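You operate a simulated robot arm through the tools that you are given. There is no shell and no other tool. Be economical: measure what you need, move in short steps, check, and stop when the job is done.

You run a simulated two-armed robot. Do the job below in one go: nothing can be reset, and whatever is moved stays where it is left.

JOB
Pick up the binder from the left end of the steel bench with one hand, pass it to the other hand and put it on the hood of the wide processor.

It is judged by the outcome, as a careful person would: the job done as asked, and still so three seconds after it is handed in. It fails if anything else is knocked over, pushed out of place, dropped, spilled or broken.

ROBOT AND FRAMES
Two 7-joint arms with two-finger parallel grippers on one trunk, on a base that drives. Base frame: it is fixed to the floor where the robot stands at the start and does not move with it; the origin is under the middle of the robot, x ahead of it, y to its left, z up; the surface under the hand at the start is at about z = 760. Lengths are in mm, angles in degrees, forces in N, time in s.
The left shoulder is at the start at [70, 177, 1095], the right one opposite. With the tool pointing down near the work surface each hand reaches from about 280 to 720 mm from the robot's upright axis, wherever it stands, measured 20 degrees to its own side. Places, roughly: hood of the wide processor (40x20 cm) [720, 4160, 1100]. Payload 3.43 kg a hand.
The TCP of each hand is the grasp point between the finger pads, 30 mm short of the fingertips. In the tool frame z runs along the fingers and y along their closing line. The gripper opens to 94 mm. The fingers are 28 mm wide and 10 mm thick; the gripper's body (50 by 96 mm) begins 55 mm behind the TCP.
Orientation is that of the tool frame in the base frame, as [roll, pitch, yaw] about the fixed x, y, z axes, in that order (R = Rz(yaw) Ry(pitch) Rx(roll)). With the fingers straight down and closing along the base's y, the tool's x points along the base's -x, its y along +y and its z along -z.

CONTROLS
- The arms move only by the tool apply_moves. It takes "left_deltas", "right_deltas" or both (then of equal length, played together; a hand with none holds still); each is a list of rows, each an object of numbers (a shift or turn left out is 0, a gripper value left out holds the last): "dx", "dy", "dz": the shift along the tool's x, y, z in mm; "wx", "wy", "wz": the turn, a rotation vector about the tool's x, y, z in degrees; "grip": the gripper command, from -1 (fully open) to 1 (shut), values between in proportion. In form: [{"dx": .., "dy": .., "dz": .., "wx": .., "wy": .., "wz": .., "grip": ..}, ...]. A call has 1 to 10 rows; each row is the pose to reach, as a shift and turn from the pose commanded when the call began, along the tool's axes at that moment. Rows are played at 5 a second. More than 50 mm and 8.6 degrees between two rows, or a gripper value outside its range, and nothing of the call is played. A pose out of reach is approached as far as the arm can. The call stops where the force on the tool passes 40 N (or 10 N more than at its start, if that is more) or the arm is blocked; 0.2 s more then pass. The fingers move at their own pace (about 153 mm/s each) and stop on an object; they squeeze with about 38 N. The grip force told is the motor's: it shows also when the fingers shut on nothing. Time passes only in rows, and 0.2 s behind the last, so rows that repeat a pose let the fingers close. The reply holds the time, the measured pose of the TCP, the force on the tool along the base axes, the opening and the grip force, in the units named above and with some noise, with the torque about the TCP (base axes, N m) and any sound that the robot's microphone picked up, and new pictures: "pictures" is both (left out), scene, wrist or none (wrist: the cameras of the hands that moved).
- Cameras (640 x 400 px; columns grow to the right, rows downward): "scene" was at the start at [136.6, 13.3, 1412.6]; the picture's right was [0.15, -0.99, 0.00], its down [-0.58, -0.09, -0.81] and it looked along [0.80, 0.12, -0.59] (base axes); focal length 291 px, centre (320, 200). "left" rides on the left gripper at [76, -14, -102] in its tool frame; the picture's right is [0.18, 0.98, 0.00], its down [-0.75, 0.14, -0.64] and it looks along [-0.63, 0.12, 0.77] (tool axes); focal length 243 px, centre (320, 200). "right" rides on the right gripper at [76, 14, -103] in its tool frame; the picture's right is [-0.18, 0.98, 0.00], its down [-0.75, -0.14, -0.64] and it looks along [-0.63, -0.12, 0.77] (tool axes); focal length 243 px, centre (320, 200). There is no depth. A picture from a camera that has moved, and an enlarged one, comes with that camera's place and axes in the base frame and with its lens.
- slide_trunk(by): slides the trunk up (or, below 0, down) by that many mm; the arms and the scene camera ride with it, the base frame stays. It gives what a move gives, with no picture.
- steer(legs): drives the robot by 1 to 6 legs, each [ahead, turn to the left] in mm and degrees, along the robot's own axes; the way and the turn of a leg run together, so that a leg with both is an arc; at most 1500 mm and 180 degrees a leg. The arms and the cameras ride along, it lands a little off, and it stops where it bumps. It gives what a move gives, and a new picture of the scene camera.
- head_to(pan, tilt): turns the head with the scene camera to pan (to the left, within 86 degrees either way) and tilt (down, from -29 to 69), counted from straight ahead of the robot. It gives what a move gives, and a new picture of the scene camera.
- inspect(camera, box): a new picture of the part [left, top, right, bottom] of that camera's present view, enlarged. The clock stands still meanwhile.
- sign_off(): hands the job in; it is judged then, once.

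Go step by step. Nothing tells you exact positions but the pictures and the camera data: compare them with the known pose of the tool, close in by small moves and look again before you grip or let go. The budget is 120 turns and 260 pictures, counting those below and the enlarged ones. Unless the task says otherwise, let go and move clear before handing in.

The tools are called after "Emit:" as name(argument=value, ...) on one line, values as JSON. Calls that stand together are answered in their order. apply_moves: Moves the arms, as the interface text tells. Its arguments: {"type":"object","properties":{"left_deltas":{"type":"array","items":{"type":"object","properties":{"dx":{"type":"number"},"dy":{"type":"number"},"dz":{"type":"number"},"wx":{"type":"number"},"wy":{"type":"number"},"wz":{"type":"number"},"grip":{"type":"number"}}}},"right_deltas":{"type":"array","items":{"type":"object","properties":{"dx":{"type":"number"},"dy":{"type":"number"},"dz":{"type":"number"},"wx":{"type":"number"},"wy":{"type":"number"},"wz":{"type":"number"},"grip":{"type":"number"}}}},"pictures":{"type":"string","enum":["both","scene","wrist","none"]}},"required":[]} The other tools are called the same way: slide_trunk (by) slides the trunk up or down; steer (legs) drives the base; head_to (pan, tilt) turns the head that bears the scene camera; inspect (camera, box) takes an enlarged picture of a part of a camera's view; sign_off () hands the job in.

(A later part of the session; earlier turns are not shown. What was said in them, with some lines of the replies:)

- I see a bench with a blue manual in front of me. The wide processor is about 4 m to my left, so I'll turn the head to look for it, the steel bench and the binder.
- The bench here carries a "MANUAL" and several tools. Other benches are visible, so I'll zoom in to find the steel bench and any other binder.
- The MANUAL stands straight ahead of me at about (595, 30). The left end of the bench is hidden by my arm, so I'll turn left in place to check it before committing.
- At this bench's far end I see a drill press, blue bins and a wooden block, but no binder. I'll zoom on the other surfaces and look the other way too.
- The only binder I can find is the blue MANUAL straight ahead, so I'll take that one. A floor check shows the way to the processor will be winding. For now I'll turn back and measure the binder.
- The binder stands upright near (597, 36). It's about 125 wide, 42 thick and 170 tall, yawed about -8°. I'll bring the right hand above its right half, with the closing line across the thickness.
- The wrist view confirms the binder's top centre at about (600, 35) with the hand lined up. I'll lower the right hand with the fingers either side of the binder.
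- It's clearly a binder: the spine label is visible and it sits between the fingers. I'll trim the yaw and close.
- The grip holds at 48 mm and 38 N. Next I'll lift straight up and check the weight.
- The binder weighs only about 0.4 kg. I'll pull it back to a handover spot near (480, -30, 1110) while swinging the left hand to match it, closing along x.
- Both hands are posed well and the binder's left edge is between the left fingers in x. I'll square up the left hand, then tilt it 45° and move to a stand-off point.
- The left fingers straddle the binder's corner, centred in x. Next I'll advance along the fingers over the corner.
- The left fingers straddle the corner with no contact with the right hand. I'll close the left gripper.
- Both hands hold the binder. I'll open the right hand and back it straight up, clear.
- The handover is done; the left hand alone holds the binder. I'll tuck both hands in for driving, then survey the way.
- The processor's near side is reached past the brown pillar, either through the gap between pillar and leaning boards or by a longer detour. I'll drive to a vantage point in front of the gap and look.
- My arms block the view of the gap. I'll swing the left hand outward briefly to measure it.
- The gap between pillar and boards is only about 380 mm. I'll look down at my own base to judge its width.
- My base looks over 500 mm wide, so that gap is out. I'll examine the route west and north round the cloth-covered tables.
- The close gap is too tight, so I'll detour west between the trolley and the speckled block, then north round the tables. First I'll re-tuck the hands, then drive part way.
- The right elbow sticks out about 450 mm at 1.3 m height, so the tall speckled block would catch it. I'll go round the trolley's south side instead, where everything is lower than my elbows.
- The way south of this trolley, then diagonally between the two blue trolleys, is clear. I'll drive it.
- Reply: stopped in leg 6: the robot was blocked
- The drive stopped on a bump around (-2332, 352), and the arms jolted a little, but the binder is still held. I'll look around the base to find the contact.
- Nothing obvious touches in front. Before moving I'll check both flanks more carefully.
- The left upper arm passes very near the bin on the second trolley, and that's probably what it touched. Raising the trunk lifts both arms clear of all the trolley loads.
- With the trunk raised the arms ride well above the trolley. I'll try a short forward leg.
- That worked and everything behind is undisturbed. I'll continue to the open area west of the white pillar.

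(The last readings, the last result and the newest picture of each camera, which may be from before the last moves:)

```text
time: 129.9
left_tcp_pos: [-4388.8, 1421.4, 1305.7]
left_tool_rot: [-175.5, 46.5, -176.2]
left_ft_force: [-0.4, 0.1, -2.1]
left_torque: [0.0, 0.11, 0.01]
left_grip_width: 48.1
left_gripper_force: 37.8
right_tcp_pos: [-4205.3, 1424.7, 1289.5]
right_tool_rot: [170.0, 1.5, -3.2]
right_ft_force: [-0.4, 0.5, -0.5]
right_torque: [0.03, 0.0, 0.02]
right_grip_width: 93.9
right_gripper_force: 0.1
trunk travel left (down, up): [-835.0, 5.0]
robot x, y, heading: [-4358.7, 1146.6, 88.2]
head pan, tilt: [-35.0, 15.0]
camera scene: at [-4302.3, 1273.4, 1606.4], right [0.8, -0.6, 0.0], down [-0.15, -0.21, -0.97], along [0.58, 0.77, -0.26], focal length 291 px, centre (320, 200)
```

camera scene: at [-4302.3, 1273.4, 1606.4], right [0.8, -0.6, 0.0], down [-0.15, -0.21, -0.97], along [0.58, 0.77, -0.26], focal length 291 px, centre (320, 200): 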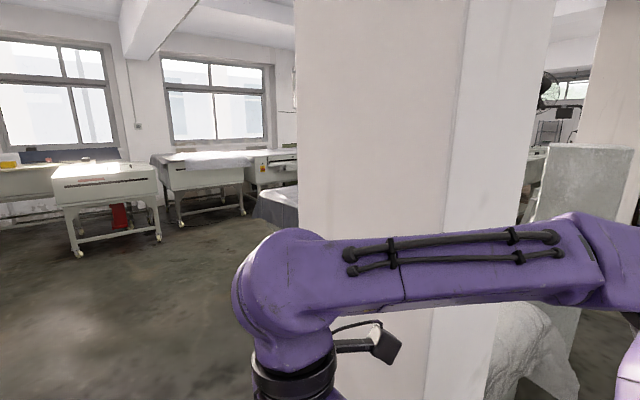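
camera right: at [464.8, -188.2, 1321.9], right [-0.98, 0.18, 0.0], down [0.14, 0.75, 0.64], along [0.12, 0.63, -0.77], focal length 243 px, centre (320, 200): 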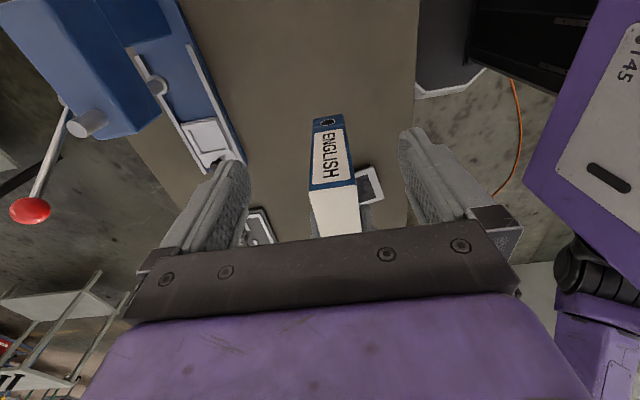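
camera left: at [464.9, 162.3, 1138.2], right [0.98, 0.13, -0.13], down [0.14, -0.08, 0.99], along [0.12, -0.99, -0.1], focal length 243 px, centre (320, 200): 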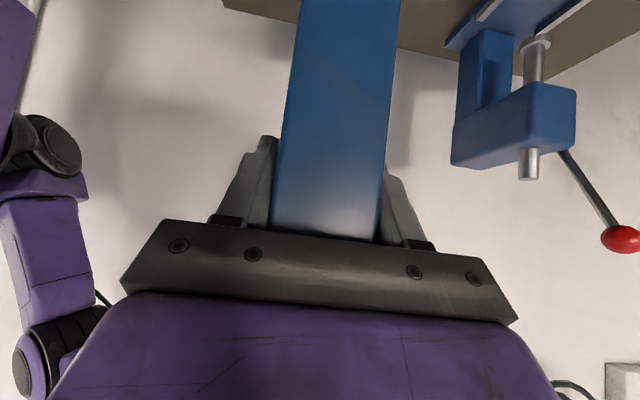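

There's open floor ahead, with one cable lying behind the pillar that I'll avoid by passing it on the west. Then I'll head northeast toward the aisle beyond the tables.

Emit:
steer(legs=[[0, 42], [980, 0], [0, -40], [900, 0], [0, -34], [1400, 0]])

Emit:
head_to(pan=-30, tilt=20)

```text
time: 151.3
left_tcp_pos: [-4092.1, 4176.4, 1306.5]
left_tool_rot: [-175.5, 46.6, 151.0]
left_ft_force: [0.4, -0.1, -2.7]
left_torque: [0.1, 0.07, 0.01]
left_grip_width: 48.0
left_gripper_force: 38.3
right_tcp_pos: [-3935.2, 4079.3, 1290.3]
right_tool_rot: [170.1, 1.5, -35.9]
right_ft_force: [0.3, 0.0, -0.6]
right_torque: [0.02, 0.01, 0.02]
right_grip_width: 94.1
right_gripper_force: 0.1
trunk travel left (down, up): [-835.0, 5.0]
robot x, y, heading: [-4216.1, 3931.5, 55.6]
head pan, tilt: [-35.0, 15.0]
camera scene: at [-4099.9, 4004.6, 1606.5], right [0.35, -0.94, 0.0], down [-0.24, -0.09, -0.97], along [0.9, 0.34, -0.26], focal length 291 px, centre (320, 200)
```

scene: 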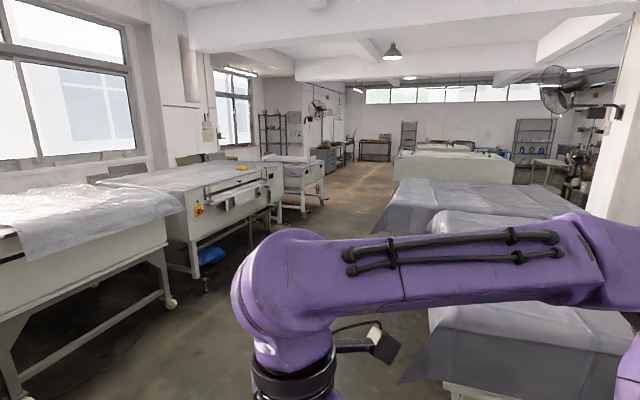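

```text
time: 151.9
left_tcp_pos: [-4092.4, 4177.2, 1306.9]
left_tool_rot: [-175.4, 46.5, 151.1]
left_ft_force: [0.7, 0.1, -3.1]
left_torque: [0.06, 0.06, -0.01]
left_grip_width: 48.2
left_gripper_force: 37.9
right_tcp_pos: [-3935.1, 4078.9, 1291.2]
right_tool_rot: [170.0, 1.5, -35.9]
right_ft_force: [-0.3, -0.3, -0.3]
right_torque: [0.0, 0.01, 0.02]
right_grip_width: 93.9
right_gripper_force: 0.0
trunk travel left (down, up): [-835.0, 5.0]
robot x, y, heading: [-4215.6, 3930.2, 55.6]
head pan, tilt: [-30.0, 20.0]
camera scene: at [-4103.0, 4012.5, 1598.3], right [0.43, -0.9, 0.0], down [-0.31, -0.15, -0.94], along [0.85, 0.4, -0.34], focal length 291 px, centre (320, 200)
```

scene: 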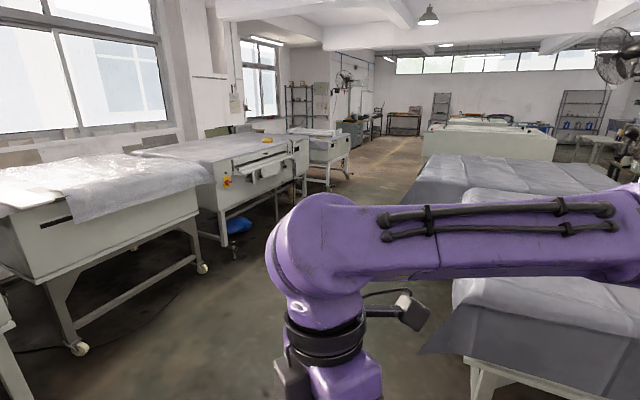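

Now I can see the long aisle north of the tables, and the target machine's west end in line with (720, 4160). I'll drive east along the middle of the aisle.

Emit:
steer(legs=[[1180, 0], [0, -55.6], [1400, 0], [1200, 0]])

Emit:
head_to(pan=0, tilt=25)

Emit:
head_to(pan=-35, tilt=25)

```text
time: 172.7
left_tcp_pos: [-673.8, 4973.4, 1306.3]
left_tool_rot: [-175.6, 46.5, 96.5]
left_ft_force: [0.2, 0.9, -2.5]
left_torque: [0.07, -0.03, 0.03]
left_grip_width: 48.0
left_gripper_force: 37.8
right_tcp_pos: [-663.8, 4788.9, 1290.1]
right_tool_rot: [170.0, 1.5, -90.6]
right_ft_force: [-0.3, -0.3, 0.4]
right_torque: [0.01, 0.01, -0.01]
right_grip_width: 94.1
right_gripper_force: 0.1
trunk travel left (down, up): [-835.0, 5.0]
robot x, y, heading: [-949.9, 4928.4, 1.1]
head pan, tilt: [-30.0, 20.0]
camera scene: at [-814.5, 4886.5, 1598.4], right [-0.49, -0.87, 0.0], down [-0.3, 0.17, -0.94], along [0.82, -0.46, -0.34], focal length 291 px, centre (320, 200)
```

scene: 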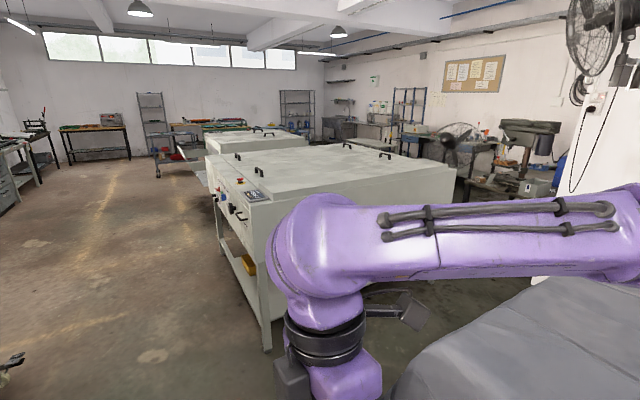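

```text
time: 173.7
left_tcp_pos: [-674.0, 4974.3, 1307.2]
left_tool_rot: [-175.5, 46.5, 96.5]
left_ft_force: [-0.5, -0.1, -3.3]
left_torque: [0.09, 0.0, 0.01]
left_grip_width: 48.0
left_gripper_force: 38.0
right_tcp_pos: [-662.1, 4789.1, 1290.5]
right_tool_rot: [169.9, 1.3, -90.4]
right_ft_force: [0.7, 0.0, 0.6]
right_torque: [-0.01, 0.01, -0.02]
right_grip_width: 94.2
right_gripper_force: 0.1
trunk travel left (down, up): [-835.0, 5.0]
robot x, y, heading: [-943.2, 4929.3, 0.9]
head pan, tilt: [0.0, 25.0]
camera scene: at [-803.1, 4933.1, 1590.2], right [0.02, -1.0, 0.0], down [-0.42, -0.01, -0.91], along [0.91, 0.01, -0.42], focal length 291 px, centre (320, 200)
```

scene: 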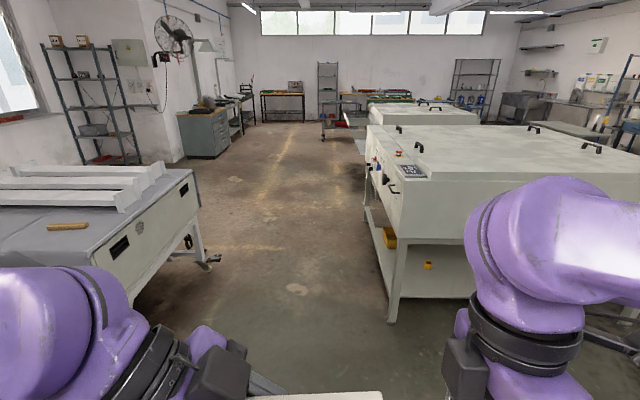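

```text
time: 174.7
left_tcp_pos: [-672.6, 4973.4, 1306.5]
left_tool_rot: [-175.5, 46.5, 96.5]
left_ft_force: [0.2, 0.5, -2.0]
left_torque: [0.08, -0.02, -0.04]
left_grip_width: 48.0
left_gripper_force: 37.8
right_tcp_pos: [-662.4, 4788.4, 1291.0]
right_tool_rot: [170.0, 1.5, -90.5]
right_ft_force: [-0.7, 0.3, -0.2]
right_torque: [0.01, 0.01, -0.06]
right_grip_width: 93.9
right_gripper_force: 0.1
trunk travel left (down, up): [-835.0, 5.0]
robot x, y, heading: [-943.4, 4931.8, 0.8]
head pan, tilt: [-35.0, 25.0]
camera scene: at [-818.8, 4880.3, 1590.2], right [-0.56, -0.83, 0.0], down [-0.35, 0.24, -0.91], along [0.75, -0.51, -0.42], focal length 291 px, centre (320, 200)
```

scene: 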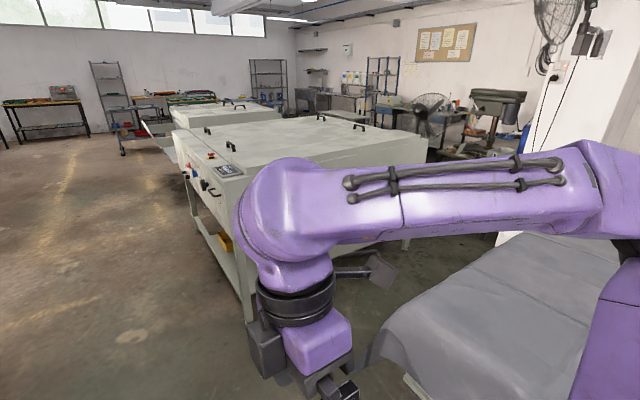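

The target is the white processor's flat lid near its west edge; its near leg is at about (687, 4445). I'll go to the mouth of the corridor between it and the table and look down it.

Emit:
steer(legs=[[1090, 0], [0, -91]])

Emit:
head_to(pan=0, tilt=35)

Emit:
head_to(pan=40, tilt=35)

```text
time: 184.1
left_tcp_pos: [187.9, 4692.1, 1305.7]
left_tool_rot: [-175.4, 46.5, 7.7]
left_ft_force: [-0.8, 0.3, -2.7]
left_torque: [-0.01, -0.11, 0.0]
left_grip_width: 48.0
left_gripper_force: 38.5
right_tcp_pos: [3.5, 4676.8, 1288.9]
right_tool_rot: [169.8, 1.5, -179.6]
right_ft_force: [0.1, -0.4, 0.9]
right_torque: [-0.01, -0.02, -0.02]
right_grip_width: 94.1
right_gripper_force: 0.0
trunk travel left (down, up): [-835.0, 5.0]
robot x, y, heading: [138.5, 4963.0, -87.9]
head pan, tilt: [-35.0, 25.0]
camera scene: at [92.4, 4836.1, 1590.3], right [-0.84, 0.55, 0.0], down [0.23, 0.35, -0.91], along [-0.49, -0.76, -0.42], focal length 291 px, centre (320, 200)
```

scene: 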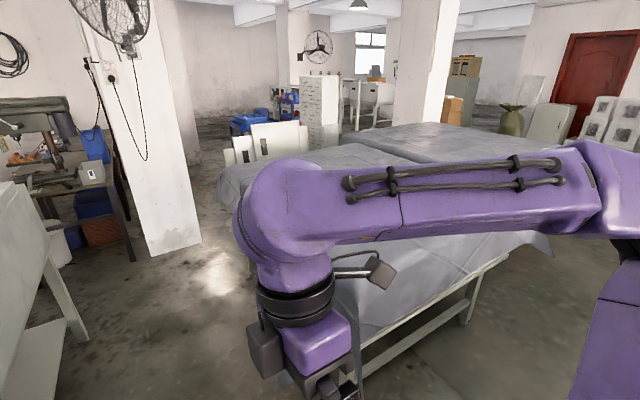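

```text
time: 185.1
left_tcp_pos: [189.0, 4692.5, 1305.3]
left_tool_rot: [-175.2, 46.5, 7.7]
left_ft_force: [-0.6, -0.1, -2.7]
left_torque: [-0.02, -0.08, -0.02]
left_grip_width: 48.1
left_gripper_force: 38.0
right_tcp_pos: [4.0, 4675.6, 1289.5]
right_tool_rot: [169.7, 1.5, -179.5]
right_ft_force: [0.4, -0.2, 0.3]
right_torque: [-0.02, 0.01, 0.01]
right_grip_width: 93.9
right_gripper_force: 0.2
trunk travel left (down, up): [-835.0, 5.0]
robot x, y, heading: [139.6, 4961.9, -87.8]
head pan, tilt: [0.0, 35.0]
camera scene: at [145.4, 4824.5, 1574.4], right [-1.0, -0.03, 0.0], down [-0.02, 0.57, -0.82], along [0.03, -0.82, -0.57], focal length 291 px, centre (320, 200)
```

scene: 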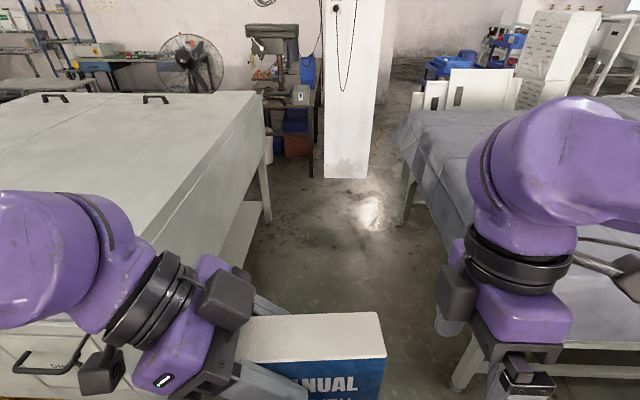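

```text
time: 186.2
left_tcp_pos: [188.7, 4691.2, 1304.7]
left_tool_rot: [-175.4, 46.5, 7.8]
left_ft_force: [-0.5, 0.2, -2.8]
left_torque: [0.0, -0.14, 0.0]
left_grip_width: 48.0
left_gripper_force: 38.0
right_tcp_pos: [3.1, 4677.1, 1289.4]
right_tool_rot: [169.8, 1.5, -179.6]
right_ft_force: [0.0, -0.3, 0.4]
right_torque: [0.0, -0.01, -0.04]
right_grip_width: 94.2
right_gripper_force: 0.0
trunk travel left (down, up): [-835.0, 5.0]
robot x, y, heading: [139.6, 4962.0, -87.8]
head pan, tilt: [40.0, 35.0]
camera scene: at [201.2, 4847.2, 1574.5], right [-0.74, -0.67, 0.0], down [-0.38, 0.43, -0.82], along [0.55, -0.61, -0.57], focal length 291 px, centre (320, 200)
```

scene: 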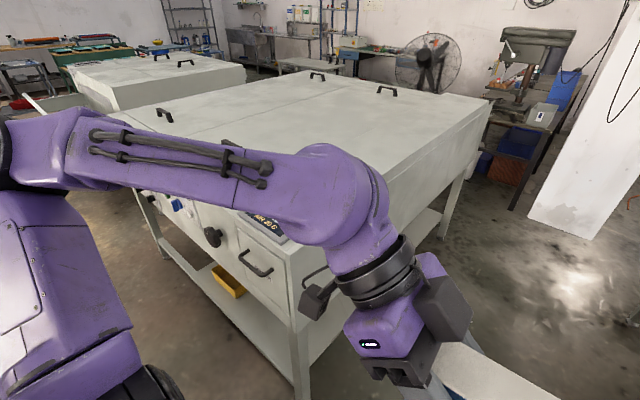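

The corridor is clear (about x -400 to 565) and the lid is flat and empty along its west edge. I'll drive in beside the hood and turn to face it.

Emit:
steer(legs=[[0, -3], [870, 0], [0, 91]])

Emit:
head_to(pan=5, tilt=40)

```text
time: 195.0
left_tcp_pos: [393.5, 4146.6, 1305.8]
left_tool_rot: [-174.9, 46.5, 96.7]
left_ft_force: [-0.3, -0.1, -3.9]
left_torque: [0.06, -0.04, -0.04]
left_grip_width: 48.2
left_gripper_force: 37.6
right_tcp_pos: [403.6, 3961.2, 1288.7]
right_tool_rot: [169.8, 1.5, -90.7]
right_ft_force: [-0.3, 0.6, -0.8]
right_torque: [0.05, -0.01, 0.01]
right_grip_width: 93.8
right_gripper_force: 0.0
trunk travel left (down, up): [-835.0, 5.0]
robot x, y, heading: [122.4, 4105.8, 0.8]
head pan, tilt: [40.0, 35.0]
camera scene: at [238.2, 4163.2, 1574.5], right [0.65, -0.76, 0.0], down [-0.43, -0.37, -0.82], along [0.62, 0.53, -0.57], focal length 291 px, centre (320, 200)
```

scene: 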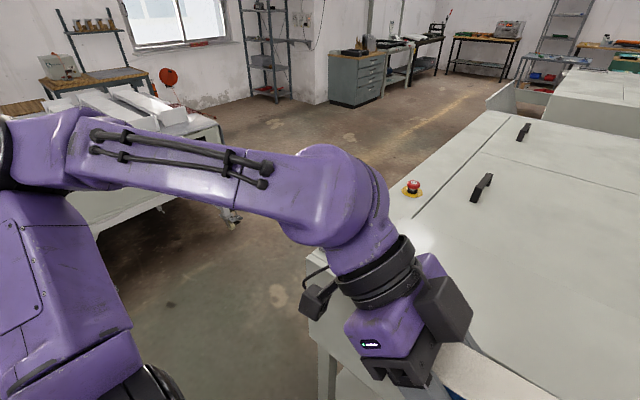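

```text
time: 196.1
left_tcp_pos: [395.5, 4145.7, 1304.6]
left_tool_rot: [-174.9, 46.4, 96.8]
left_ft_force: [0.2, 0.7, -4.0]
left_torque: [0.05, 0.01, 0.02]
left_grip_width: 48.0
left_gripper_force: 38.4
right_tcp_pos: [404.2, 3961.9, 1288.8]
right_tool_rot: [169.6, 1.5, -90.8]
right_ft_force: [-0.2, 0.8, 0.0]
right_torque: [0.02, -0.01, 0.0]
right_grip_width: 94.1
right_gripper_force: 0.0
trunk travel left (down, up): [-835.0, 5.0]
robot x, y, heading: [119.9, 4104.1, 0.7]
head pan, tilt: [5.0, 40.0]
camera scene: at [256.8, 4114.3, 1566.9], right [0.1, -0.99, 0.0], down [-0.64, -0.06, -0.77], along [0.76, 0.08, -0.64], focal length 291 px, centre (320, 200)
```

scene: 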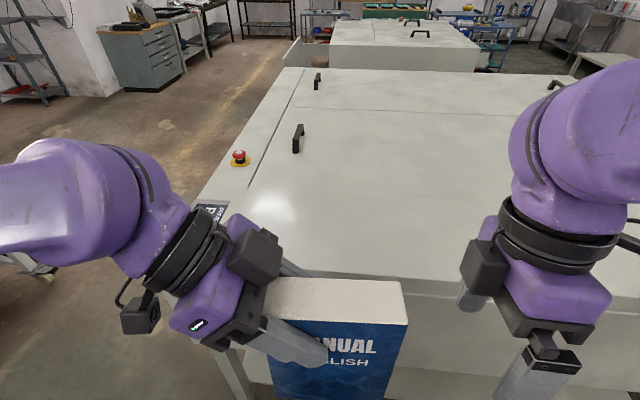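

I'm facing the hood; its west edge is at x≈600 and the surface is empty there. I'll level the binder (undoing the jolt) and carry it over to about (705, 4160).

Emit:
apply_moves(left_deltas=[{"wx": -1.2, "wy": 0.8, "wz": 1.25}, {"wx": -2.4, "wy": 1.6, "wz": 2.5}, {"dx": 0.5, "dy": 40, "dz": -4, "wx": -2.4, "wy": 1.6, "wz": 2.5}, {"dx": 1, "dy": 80, "dz": -8, "wx": -2.4, "wy": 1.6, "wz": 2.5}, {"dx": 1.5, "dy": 120, "dz": -12, "wx": -2.4, "wy": 1.6, "wz": 2.5}, {"dx": 2, "dy": 160, "dz": -16, "wx": -2.4, "wy": 1.6, "wz": 2.5}, {"dx": 2.5, "dy": 200, "dz": -20, "wx": -2.4, "wy": 1.6, "wz": 2.5}, {"dx": 3, "dy": 240, "dz": -24, "wx": -2.4, "wy": 1.6, "wz": 2.5}, {"dx": 3.4, "dy": 280, "dz": -28, "wx": -2.4, "wy": 1.6, "wz": 2.5}, {"dx": 3.4, "dy": 311, "dz": -31, "wx": -2.4, "wy": 1.6, "wz": 2.5}])

```text
time: 198.2
left_tcp_pos: [706.8, 4187.3, 1304.7]
left_tool_rot: [-179.8, 44.8, 93.2]
left_ft_force: [-0.6, 0.5, -3.2]
left_torque: [0.08, 0.04, -0.01]
left_grip_width: 48.2
left_gripper_force: 38.4
right_tcp_pos: [406.5, 3961.6, 1289.0]
right_tool_rot: [169.5, 1.5, -90.9]
right_ft_force: [0.1, -0.7, -0.7]
right_torque: [0.0, 0.0, 0.03]
right_grip_width: 94.1
right_gripper_force: 0.0
trunk travel left (down, up): [-835.0, 5.0]
robot x, y, heading: [118.0, 4106.4, 0.6]
head pan, tilt: [5.0, 40.0]
camera scene: at [259.1, 4113.8, 1566.6], right [0.1, -0.99, 0.0], down [-0.64, -0.06, -0.76], along [0.76, 0.08, -0.64], focal length 291 px, centre (320, 200)
camera left: at [685.8, 4313.2, 1323.5], right [0.97, 0.18, -0.13], down [0.15, -0.07, 0.99], along [0.17, -0.98, -0.1], focal length 243 px, centre (320, 200)
```

scene: 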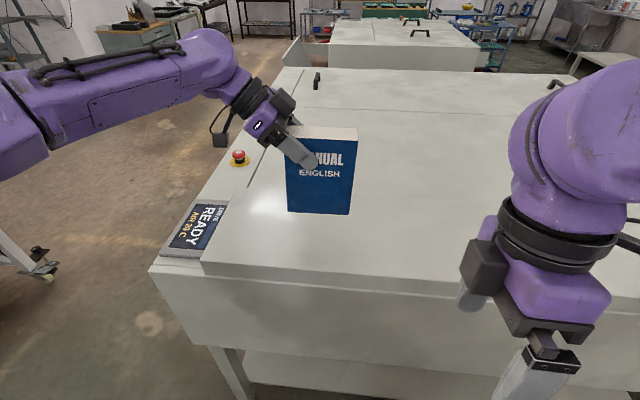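
left: 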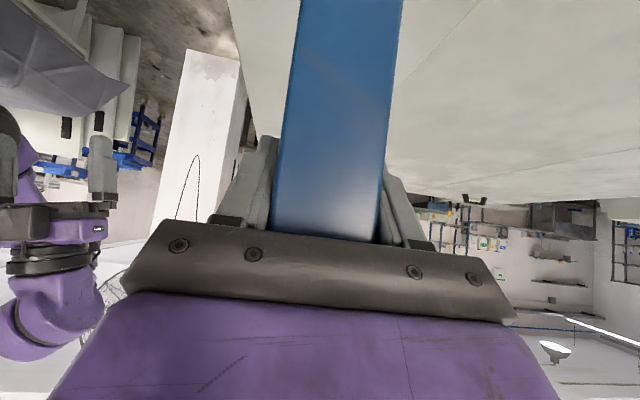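

The grip view matches the one at handover, so there's no slip. I'll check that the binder is level before lowering.

Emit:
inspect(camera="scene", box=[240, 110, 400, 210])

Emit:
inspect(camera="scene", box=[160, 190, 400, 310])

```text
4.00 times, centred on (320, 160) of scene
camera zoom: at [259.1, 4113.8, 1566.6], right [0.1, -0.99, 0.0], down [-0.64, -0.06, -0.76], along [0.76, 0.08, -0.64], focal length 1164 px, centre (320, 360)
```

zoom: 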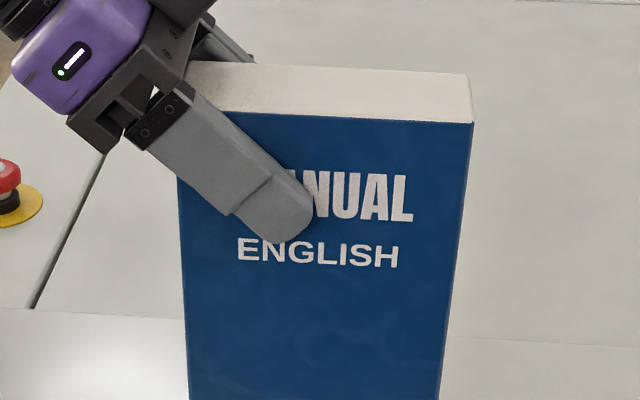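

```text
2.67 times, centred on (280, 250) of scene
camera zoom: at [259.1, 4113.8, 1566.6], right [0.1, -0.99, 0.0], down [-0.64, -0.06, -0.76], along [0.76, 0.08, -0.64], focal length 776 px, centre (427, 67)
```

zoom: 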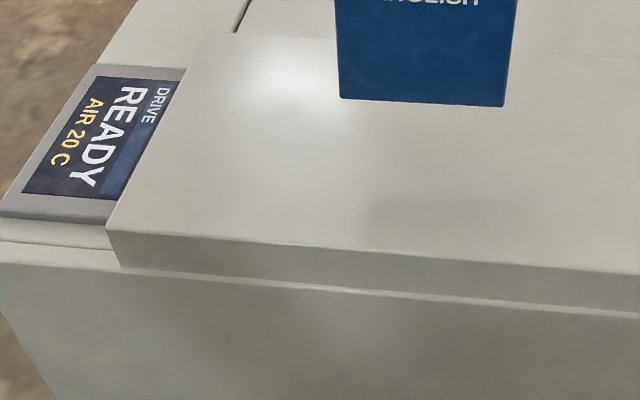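

The hood is a raised strip about x 600–840, and the binder is over its middle, tilted only a degree or two. I'll trim that and lower most of the way.

Emit:
apply_moves(left_deltas=[{"dx": 7, "dz": 7, "wy": -1.5}, {"dx": 14, "dz": 14, "wy": -1.5}, {"dx": 21, "dz": 21, "wy": -1.5}, {"dx": 28, "dz": 28, "wy": -1.5}, {"dx": 34, "dz": 34, "wy": -1.5}], pictures="scene")

Emit:
inspect(camera="scene", box=[240, 130, 400, 250])

```text
time: 199.4
left_tcp_pos: [703.9, 4188.9, 1256.4]
left_tool_rot: [-179.9, 46.5, 93.2]
left_ft_force: [0.6, 0.3, -3.7]
left_torque: [0.05, 0.01, 0.01]
left_grip_width: 48.2
left_gripper_force: 37.1
right_tcp_pos: [405.7, 3962.1, 1287.9]
right_tool_rot: [169.6, 1.4, -90.8]
right_ft_force: [-1.2, 0.2, -1.0]
right_torque: [0.0, 0.05, 0.02]
right_grip_width: 94.0
right_gripper_force: 0.0
trunk travel left (down, up): [-835.0, 5.0]
robot x, y, heading: [120.5, 4105.5, 0.9]
head pan, tilt: [5.0, 40.0]
camera scene: at [257.5, 4114.5, 1566.8], right [0.1, -0.99, 0.0], down [-0.64, -0.06, -0.77], along [0.76, 0.08, -0.64], focal length 291 px, centre (320, 200)
```

scene: 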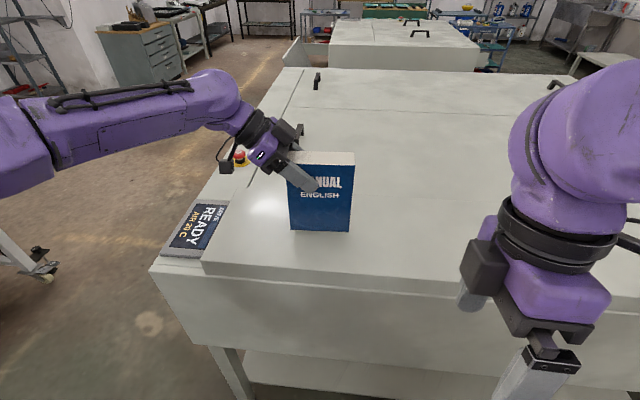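

```text
3.33 times, centred on (320, 190) of scene
camera zoom: at [257.5, 4114.5, 1566.8], right [0.1, -0.99, 0.0], down [-0.64, -0.06, -0.77], along [0.76, 0.08, -0.64], focal length 970 px, centre (320, 233)
```

zoom: 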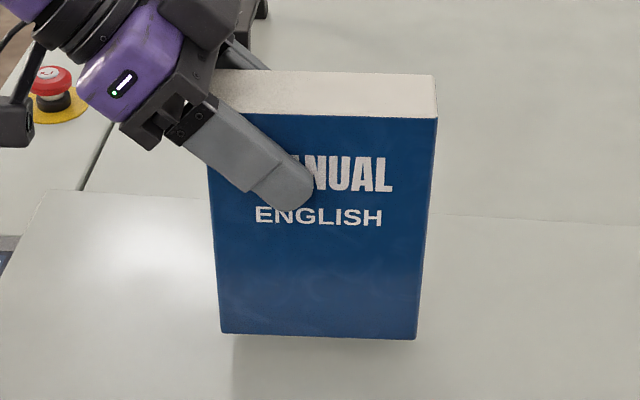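

It's level now and just above the hood. I'll lower in small steps and watch for contact force.

Emit:
apply_moves(left_deltas=[{"dx": 2, "dz": 2}, {"dx": 4, "dz": 4}, {"dx": 6, "dz": 6}, {"dx": 6, "dz": 6}], pictures="none")

Emit:
inspect(camera="scene", box=[280, 200, 360, 250])

```text
time: 200.4
left_tcp_pos: [704.9, 4188.7, 1249.6]
left_tool_rot: [-180.0, 46.4, 93.0]
left_ft_force: [-0.6, 0.1, -3.3]
left_torque: [0.1, -0.01, 0.01]
left_grip_width: 48.3
left_gripper_force: 38.1
right_tcp_pos: [403.6, 3960.9, 1288.9]
right_tool_rot: [169.6, 1.6, -90.8]
right_ft_force: [0.7, -0.8, 0.3]
right_torque: [-0.02, 0.02, -0.03]
right_grip_width: 94.1
right_gripper_force: 0.0
trunk travel left (down, up): [-835.0, 5.0]
robot x, y, heading: [122.2, 4108.3, 0.5]
head pan, tilt: [5.0, 40.0]
```

```text
8.00 times, centred on (320, 225) of scene
camera zoom: at [256.9, 4114.3, 1566.9], right [0.1, -0.99, 0.0], down [-0.64, -0.06, -0.77], along [0.76, 0.08, -0.64], focal length 2329 px, centre (320, 0)
```

zoom: 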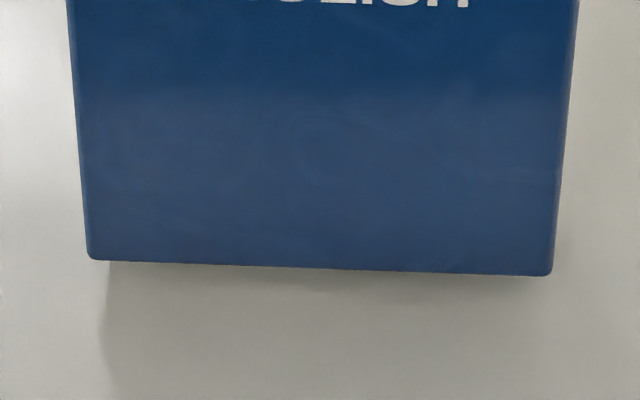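

There's still a small gap. I'll keep lowering in small steps.

Emit:
apply_moves(left_deltas=[{"dx": 2, "dz": 2}, {"dx": 4, "dz": 4}, {"dx": 4, "dz": 4}], pictures="none")

Emit:
inspect(camera="scene", box=[280, 200, 360, 250])

```text
time: 201.2
left_tcp_pos: [704.0, 4188.3, 1243.6]
left_tool_rot: [-179.9, 46.4, 93.1]
left_ft_force: [-0.3, -0.3, -2.7]
left_torque: [0.1, 0.01, 0.02]
left_grip_width: 47.8
left_gripper_force: 38.5
right_tcp_pos: [404.7, 3962.2, 1289.6]
right_tool_rot: [169.6, 1.4, -90.8]
right_ft_force: [1.0, 0.6, -0.1]
right_torque: [0.01, 0.04, -0.02]
right_grip_width: 93.9
right_gripper_force: 0.1
trunk travel left (down, up): [-835.0, 5.0]
robot x, y, heading: [122.8, 4105.9, 0.7]
head pan, tilt: [5.0, 40.0]
```

```text
8.00 times, centred on (320, 225) of scene
camera zoom: at [256.9, 4114.4, 1566.9], right [0.1, -0.99, 0.0], down [-0.64, -0.06, -0.77], along [0.76, 0.08, -0.64], focal length 2329 px, centre (320, 0)
```

zoom: 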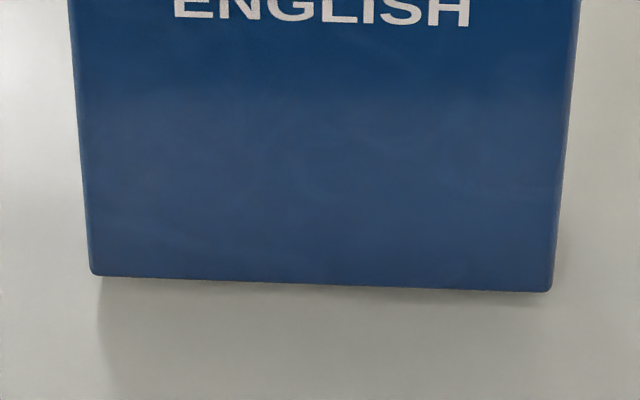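

It's closing in, and the shadow is tightening. A little lower.

Emit:
apply_moves(left_deltas=[{"dx": 1.5, "dz": 1.5}, {"dx": 3, "dz": 3}, {"dx": 3, "dz": 3}], pictures="none")

Emit:
inspect(camera="scene", box=[280, 200, 360, 250])

```text
time: 202.1
left_tcp_pos: [703.6, 4188.1, 1239.0]
left_tool_rot: [-179.9, 46.4, 93.1]
left_ft_force: [0.2, 0.5, -2.6]
left_torque: [0.12, -0.02, 0.0]
left_grip_width: 48.1
left_gripper_force: 38.3
right_tcp_pos: [405.4, 3962.3, 1288.8]
right_tool_rot: [169.6, 1.4, -90.7]
right_ft_force: [0.0, -0.4, -0.3]
right_torque: [0.0, 0.01, -0.02]
right_grip_width: 93.7
right_gripper_force: 0.1
trunk travel left (down, up): [-835.0, 5.0]
robot x, y, heading: [120.8, 4103.6, 0.6]
head pan, tilt: [5.0, 40.0]
```

```text
8.00 times, centred on (320, 225) of scene
camera zoom: at [256.9, 4114.3, 1566.9], right [0.1, -0.99, 0.0], down [-0.64, -0.06, -0.77], along [0.76, 0.08, -0.64], focal length 2329 px, centre (320, 0)
```

zoom: 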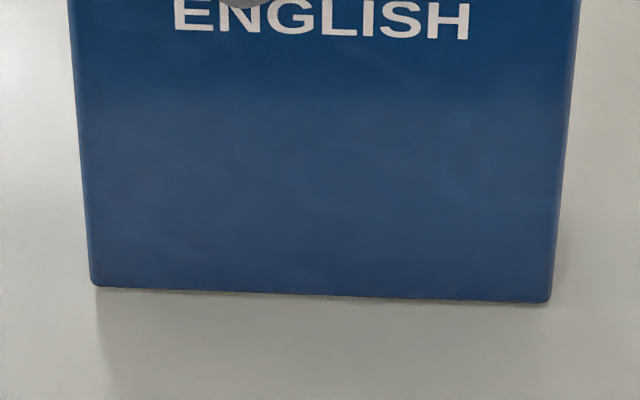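

Almost touching now. I'll take more small steps.

Emit:
apply_moves(left_deltas=[{"dx": 1.2, "dz": 1.2}, {"dx": 2.4, "dz": 2.4}, {"dx": 2.4, "dz": 2.4}], pictures="none")

Emit:
inspect(camera="scene", box=[280, 200, 360, 250])

```text
time: 202.8
left_tcp_pos: [704.1, 4186.7, 1237.3]
left_tool_rot: [179.8, 46.5, 93.1]
left_ft_force: [1.1, -0.6, 6.3]
left_torque: [-0.69, -0.13, 0.13]
left_grip_width: 48.1
left_gripper_force: 38.0
right_tcp_pos: [402.9, 3962.3, 1288.9]
right_tool_rot: [169.7, 1.5, -90.8]
right_ft_force: [-0.3, -0.6, -0.5]
right_torque: [0.01, 0.0, -0.02]
right_grip_width: 94.1
right_gripper_force: 0.0
trunk travel left (down, up): [-835.0, 5.0]
robot x, y, heading: [121.0, 4106.9, 0.3]
head pan, tilt: [5.0, 40.0]
```

```text
8.00 times, centred on (320, 225) of scene
camera zoom: at [256.0, 4114.5, 1567.1], right [0.1, -0.99, 0.0], down [-0.64, -0.06, -0.77], along [0.76, 0.08, -0.64], focal length 2329 px, centre (320, 0)
```

zoom: 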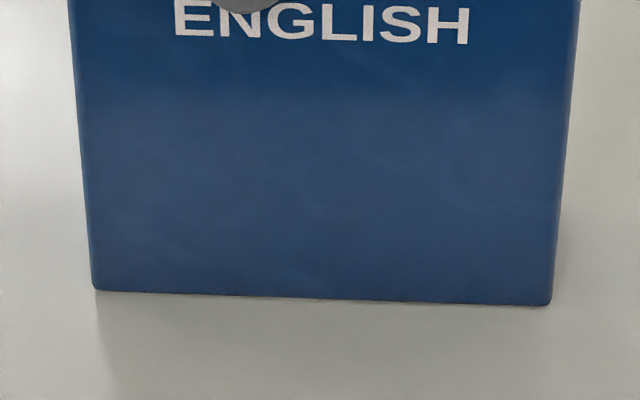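

Contact at about 9 N, mostly on the right bottom corner. I'll ease the tilt by a fraction so it sits flat.

Emit:
apply_moves(left_deltas=[{"wy": -0.5}, {"wy": -0.8}, {"wy": -0.8}], pictures="none")

```text
time: 203.7
left_tcp_pos: [703.3, 4188.6, 1237.4]
left_tool_rot: [179.7, 47.3, 93.0]
left_ft_force: [4.2, 4.4, 14.4]
left_torque: [1.23, -0.17, -0.21]
left_grip_width: 48.0
left_gripper_force: 38.2
right_tcp_pos: [403.7, 3962.6, 1290.0]
right_tool_rot: [169.7, 1.6, -90.9]
right_ft_force: [-0.4, 0.4, 0.0]
right_torque: [0.02, 0.0, 0.01]
right_grip_width: 94.0
right_gripper_force: 0.0
trunk travel left (down, up): [-835.0, 5.0]
robot x, y, heading: [122.8, 4103.9, 0.7]
head pan, tilt: [5.0, 40.0]
```

That was slightly too much, so I'll back off half of it and unload a touch before releasing.

Emit:
apply_moves(left_deltas=[{"wy": 0.4}, {"wy": 0.4, "dx": -0.5, "dz": -0.5}, {"wy": 0.4, "dx": -0.5, "dz": -0.5}], pictures="none")

```text
time: 204.4
left_tcp_pos: [703.2, 4187.7, 1236.3]
left_tool_rot: [179.9, 46.7, 93.1]
left_ft_force: [1.9, -2.0, 6.0]
left_torque: [-1.08, -0.03, 0.18]
left_grip_width: 48.4
left_gripper_force: 38.5
right_tcp_pos: [403.6, 3961.0, 1289.6]
right_tool_rot: [169.8, 1.6, -90.9]
right_ft_force: [-0.2, -0.2, -0.9]
right_torque: [-0.01, 0.02, 0.0]
right_grip_width: 94.0
right_gripper_force: 0.0
trunk travel left (down, up): [-835.0, 5.0]
robot x, y, heading: [114.6, 4103.9, 0.9]
head pan, tilt: [5.0, 40.0]
```

The binder rests within a fraction of a degree of flat. I'll open the fingers gradually, without moving the hand.

Emit:
apply_moves(left_deltas=[{"grip": 0.0}, {"grip": -0.08}, {"grip": -0.16}, {"grip": -0.3}, {"grip": -0.5}, {"grip": -0.8}, {"grip": -1}, {"grip": -1}])

Emit:
inspect(camera="scene", box=[240, 130, 400, 250])

```text
time: 206.2
left_tcp_pos: [704.9, 4188.0, 1236.8]
left_tool_rot: [179.8, 46.8, 93.0]
left_ft_force: [-1.0, 0.4, 0.3]
left_torque: [-0.03, -0.01, -0.01]
left_grip_width: 93.9
left_gripper_force: 0.0
right_tcp_pos: [403.6, 3961.7, 1289.1]
right_tool_rot: [169.8, 1.4, -90.9]
right_ft_force: [-0.3, 1.2, -1.5]
right_torque: [-0.01, 0.04, -0.02]
right_grip_width: 93.8
right_gripper_force: 0.1
trunk travel left (down, up): [-835.0, 5.0]
robot x, y, heading: [121.5, 4105.2, 0.7]
head pan, tilt: [5.0, 40.0]
camera scene: at [256.4, 4114.4, 1566.9], right [0.1, -0.99, 0.0], down [-0.64, -0.06, -0.77], along [0.76, 0.08, -0.64], focal length 291 px, centre (320, 200)
camera left: at [683.0, 4314.6, 1250.2], right [0.97, 0.18, -0.13], down [0.14, -0.04, 0.99], along [0.17, -0.98, -0.06], focal length 243 px, centre (320, 200)
```

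scene: 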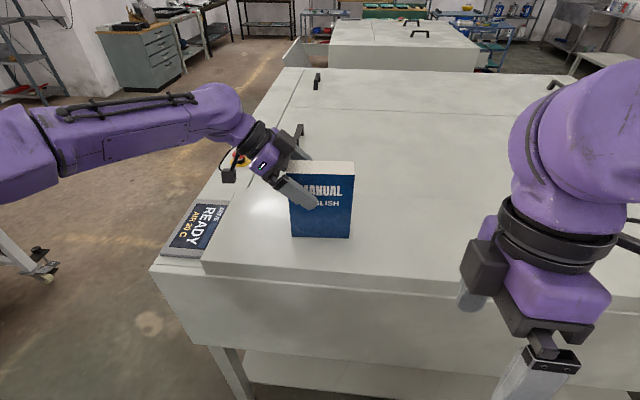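
left: 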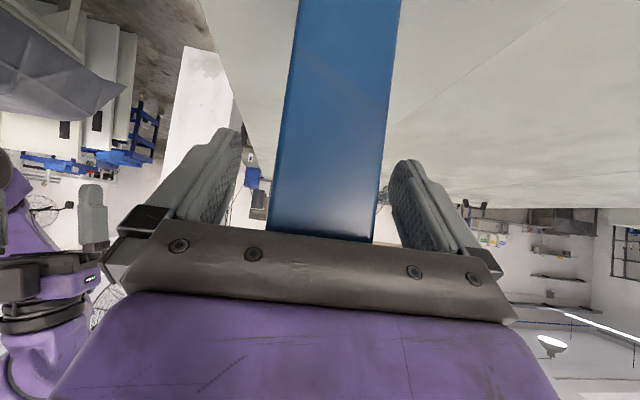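

```text
3.33 times, centred on (320, 190) of scene
camera zoom: at [256.4, 4114.4, 1566.9], right [0.1, -0.99, 0.0], down [-0.64, -0.06, -0.77], along [0.76, 0.08, -0.64], focal length 970 px, centre (320, 233)
```

zoom: 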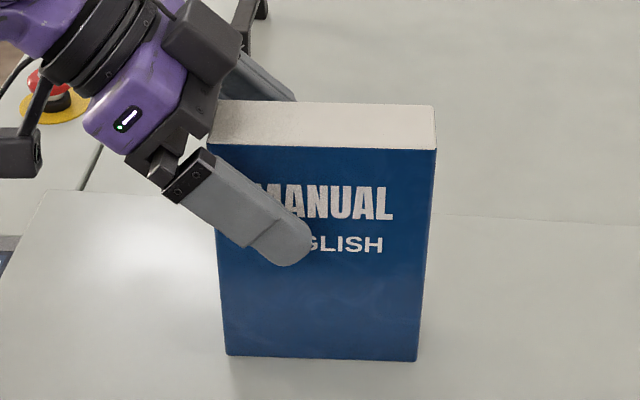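

The binder stands by itself on the hood with the fingers clear on both sides. I'll back the hand out along the fingers.

Emit:
apply_moves(left_deltas=[{"dz": -20}, {"dz": -45}, {"dz": -75}, {"dz": -110}, {"dz": -140}, {"dz": -160}])

Emit:
inspect(camera="scene", box=[200, 120, 440, 270])

```text
time: 207.7
left_tcp_pos: [697.4, 4302.8, 1344.8]
left_tool_rot: [179.8, 46.9, 93.1]
left_ft_force: [-0.3, -0.1, -0.5]
left_torque: [-0.02, 0.01, 0.02]
left_grip_width: 94.2
left_gripper_force: 0.1
right_tcp_pos: [403.9, 3962.5, 1288.6]
right_tool_rot: [169.7, 1.5, -90.9]
right_ft_force: [-0.1, 0.0, -0.1]
right_torque: [0.0, 0.02, 0.01]
right_grip_width: 94.0
right_gripper_force: 0.0
trunk travel left (down, up): [-835.0, 5.0]
robot x, y, heading: [119.6, 4103.9, 0.8]
head pan, tilt: [5.0, 40.0]
camera scene: at [256.4, 4114.4, 1566.9], right [0.1, -0.99, 0.0], down [-0.64, -0.06, -0.77], along [0.76, 0.08, -0.64], focal length 291 px, centre (320, 200)
camera left: at [676.4, 4429.2, 1358.9], right [0.97, 0.18, -0.13], down [0.14, -0.04, 0.99], along [0.17, -0.98, -0.06], focal length 243 px, centre (320, 200)
```

scene: 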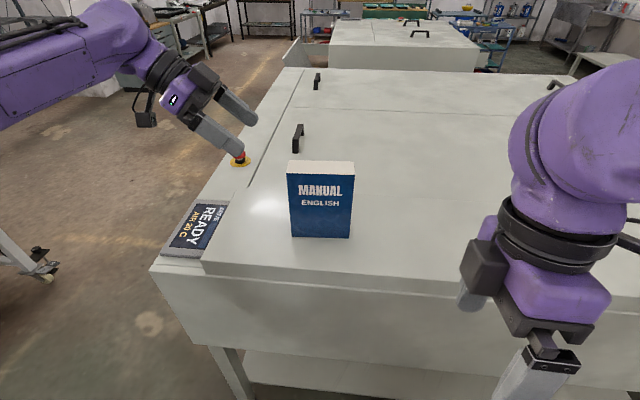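
left: 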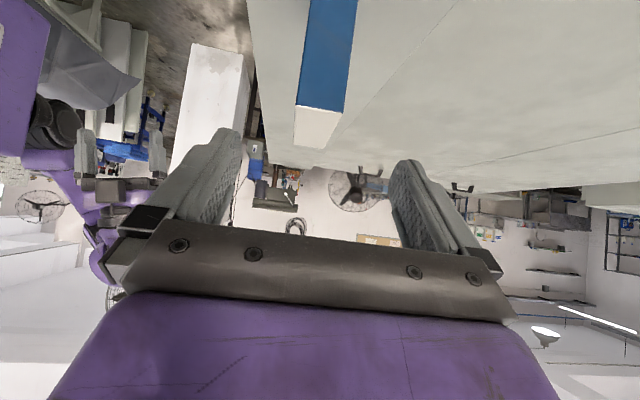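

```text
2.67 times, centred on (320, 195) of scene
camera zoom: at [256.4, 4114.4, 1566.9], right [0.1, -0.99, 0.0], down [-0.64, -0.06, -0.77], along [0.76, 0.08, -0.64], focal length 776 px, centre (320, 213)
```

zoom: 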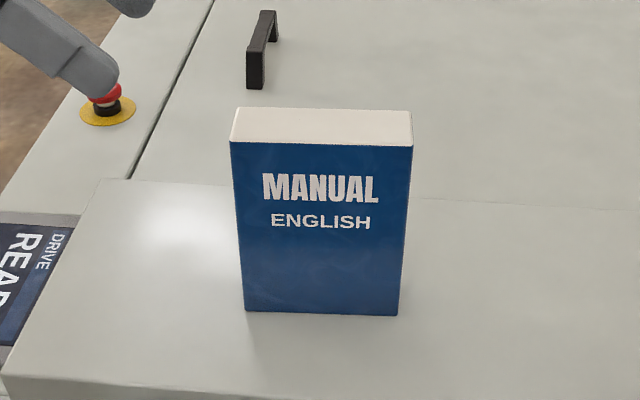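

The binder stands upright and steady on the hood, and both hands are clear. I'm handing the job in.

Emit:
sign_off()

```text
The job is handed in.
```

The binder is standing upright on the hood of the wide processor: the right hand picked it up, passed it to the left, and the left hand set it down.

- **Which binder:** I took the blue "MANUAL / ENGLISH" binder standing in front of the robot's start position. It stood at the wall end of that bench, to the robot's right rather than its left. No other binder showed in the views I took of that bench and the others.
- **One bump on the way:** the robot was stopped once while passing between the two blue trolleys, probably by the left arm brushing the bin on one of them. From the views I had, the bin and its contents looked in place afterwards.
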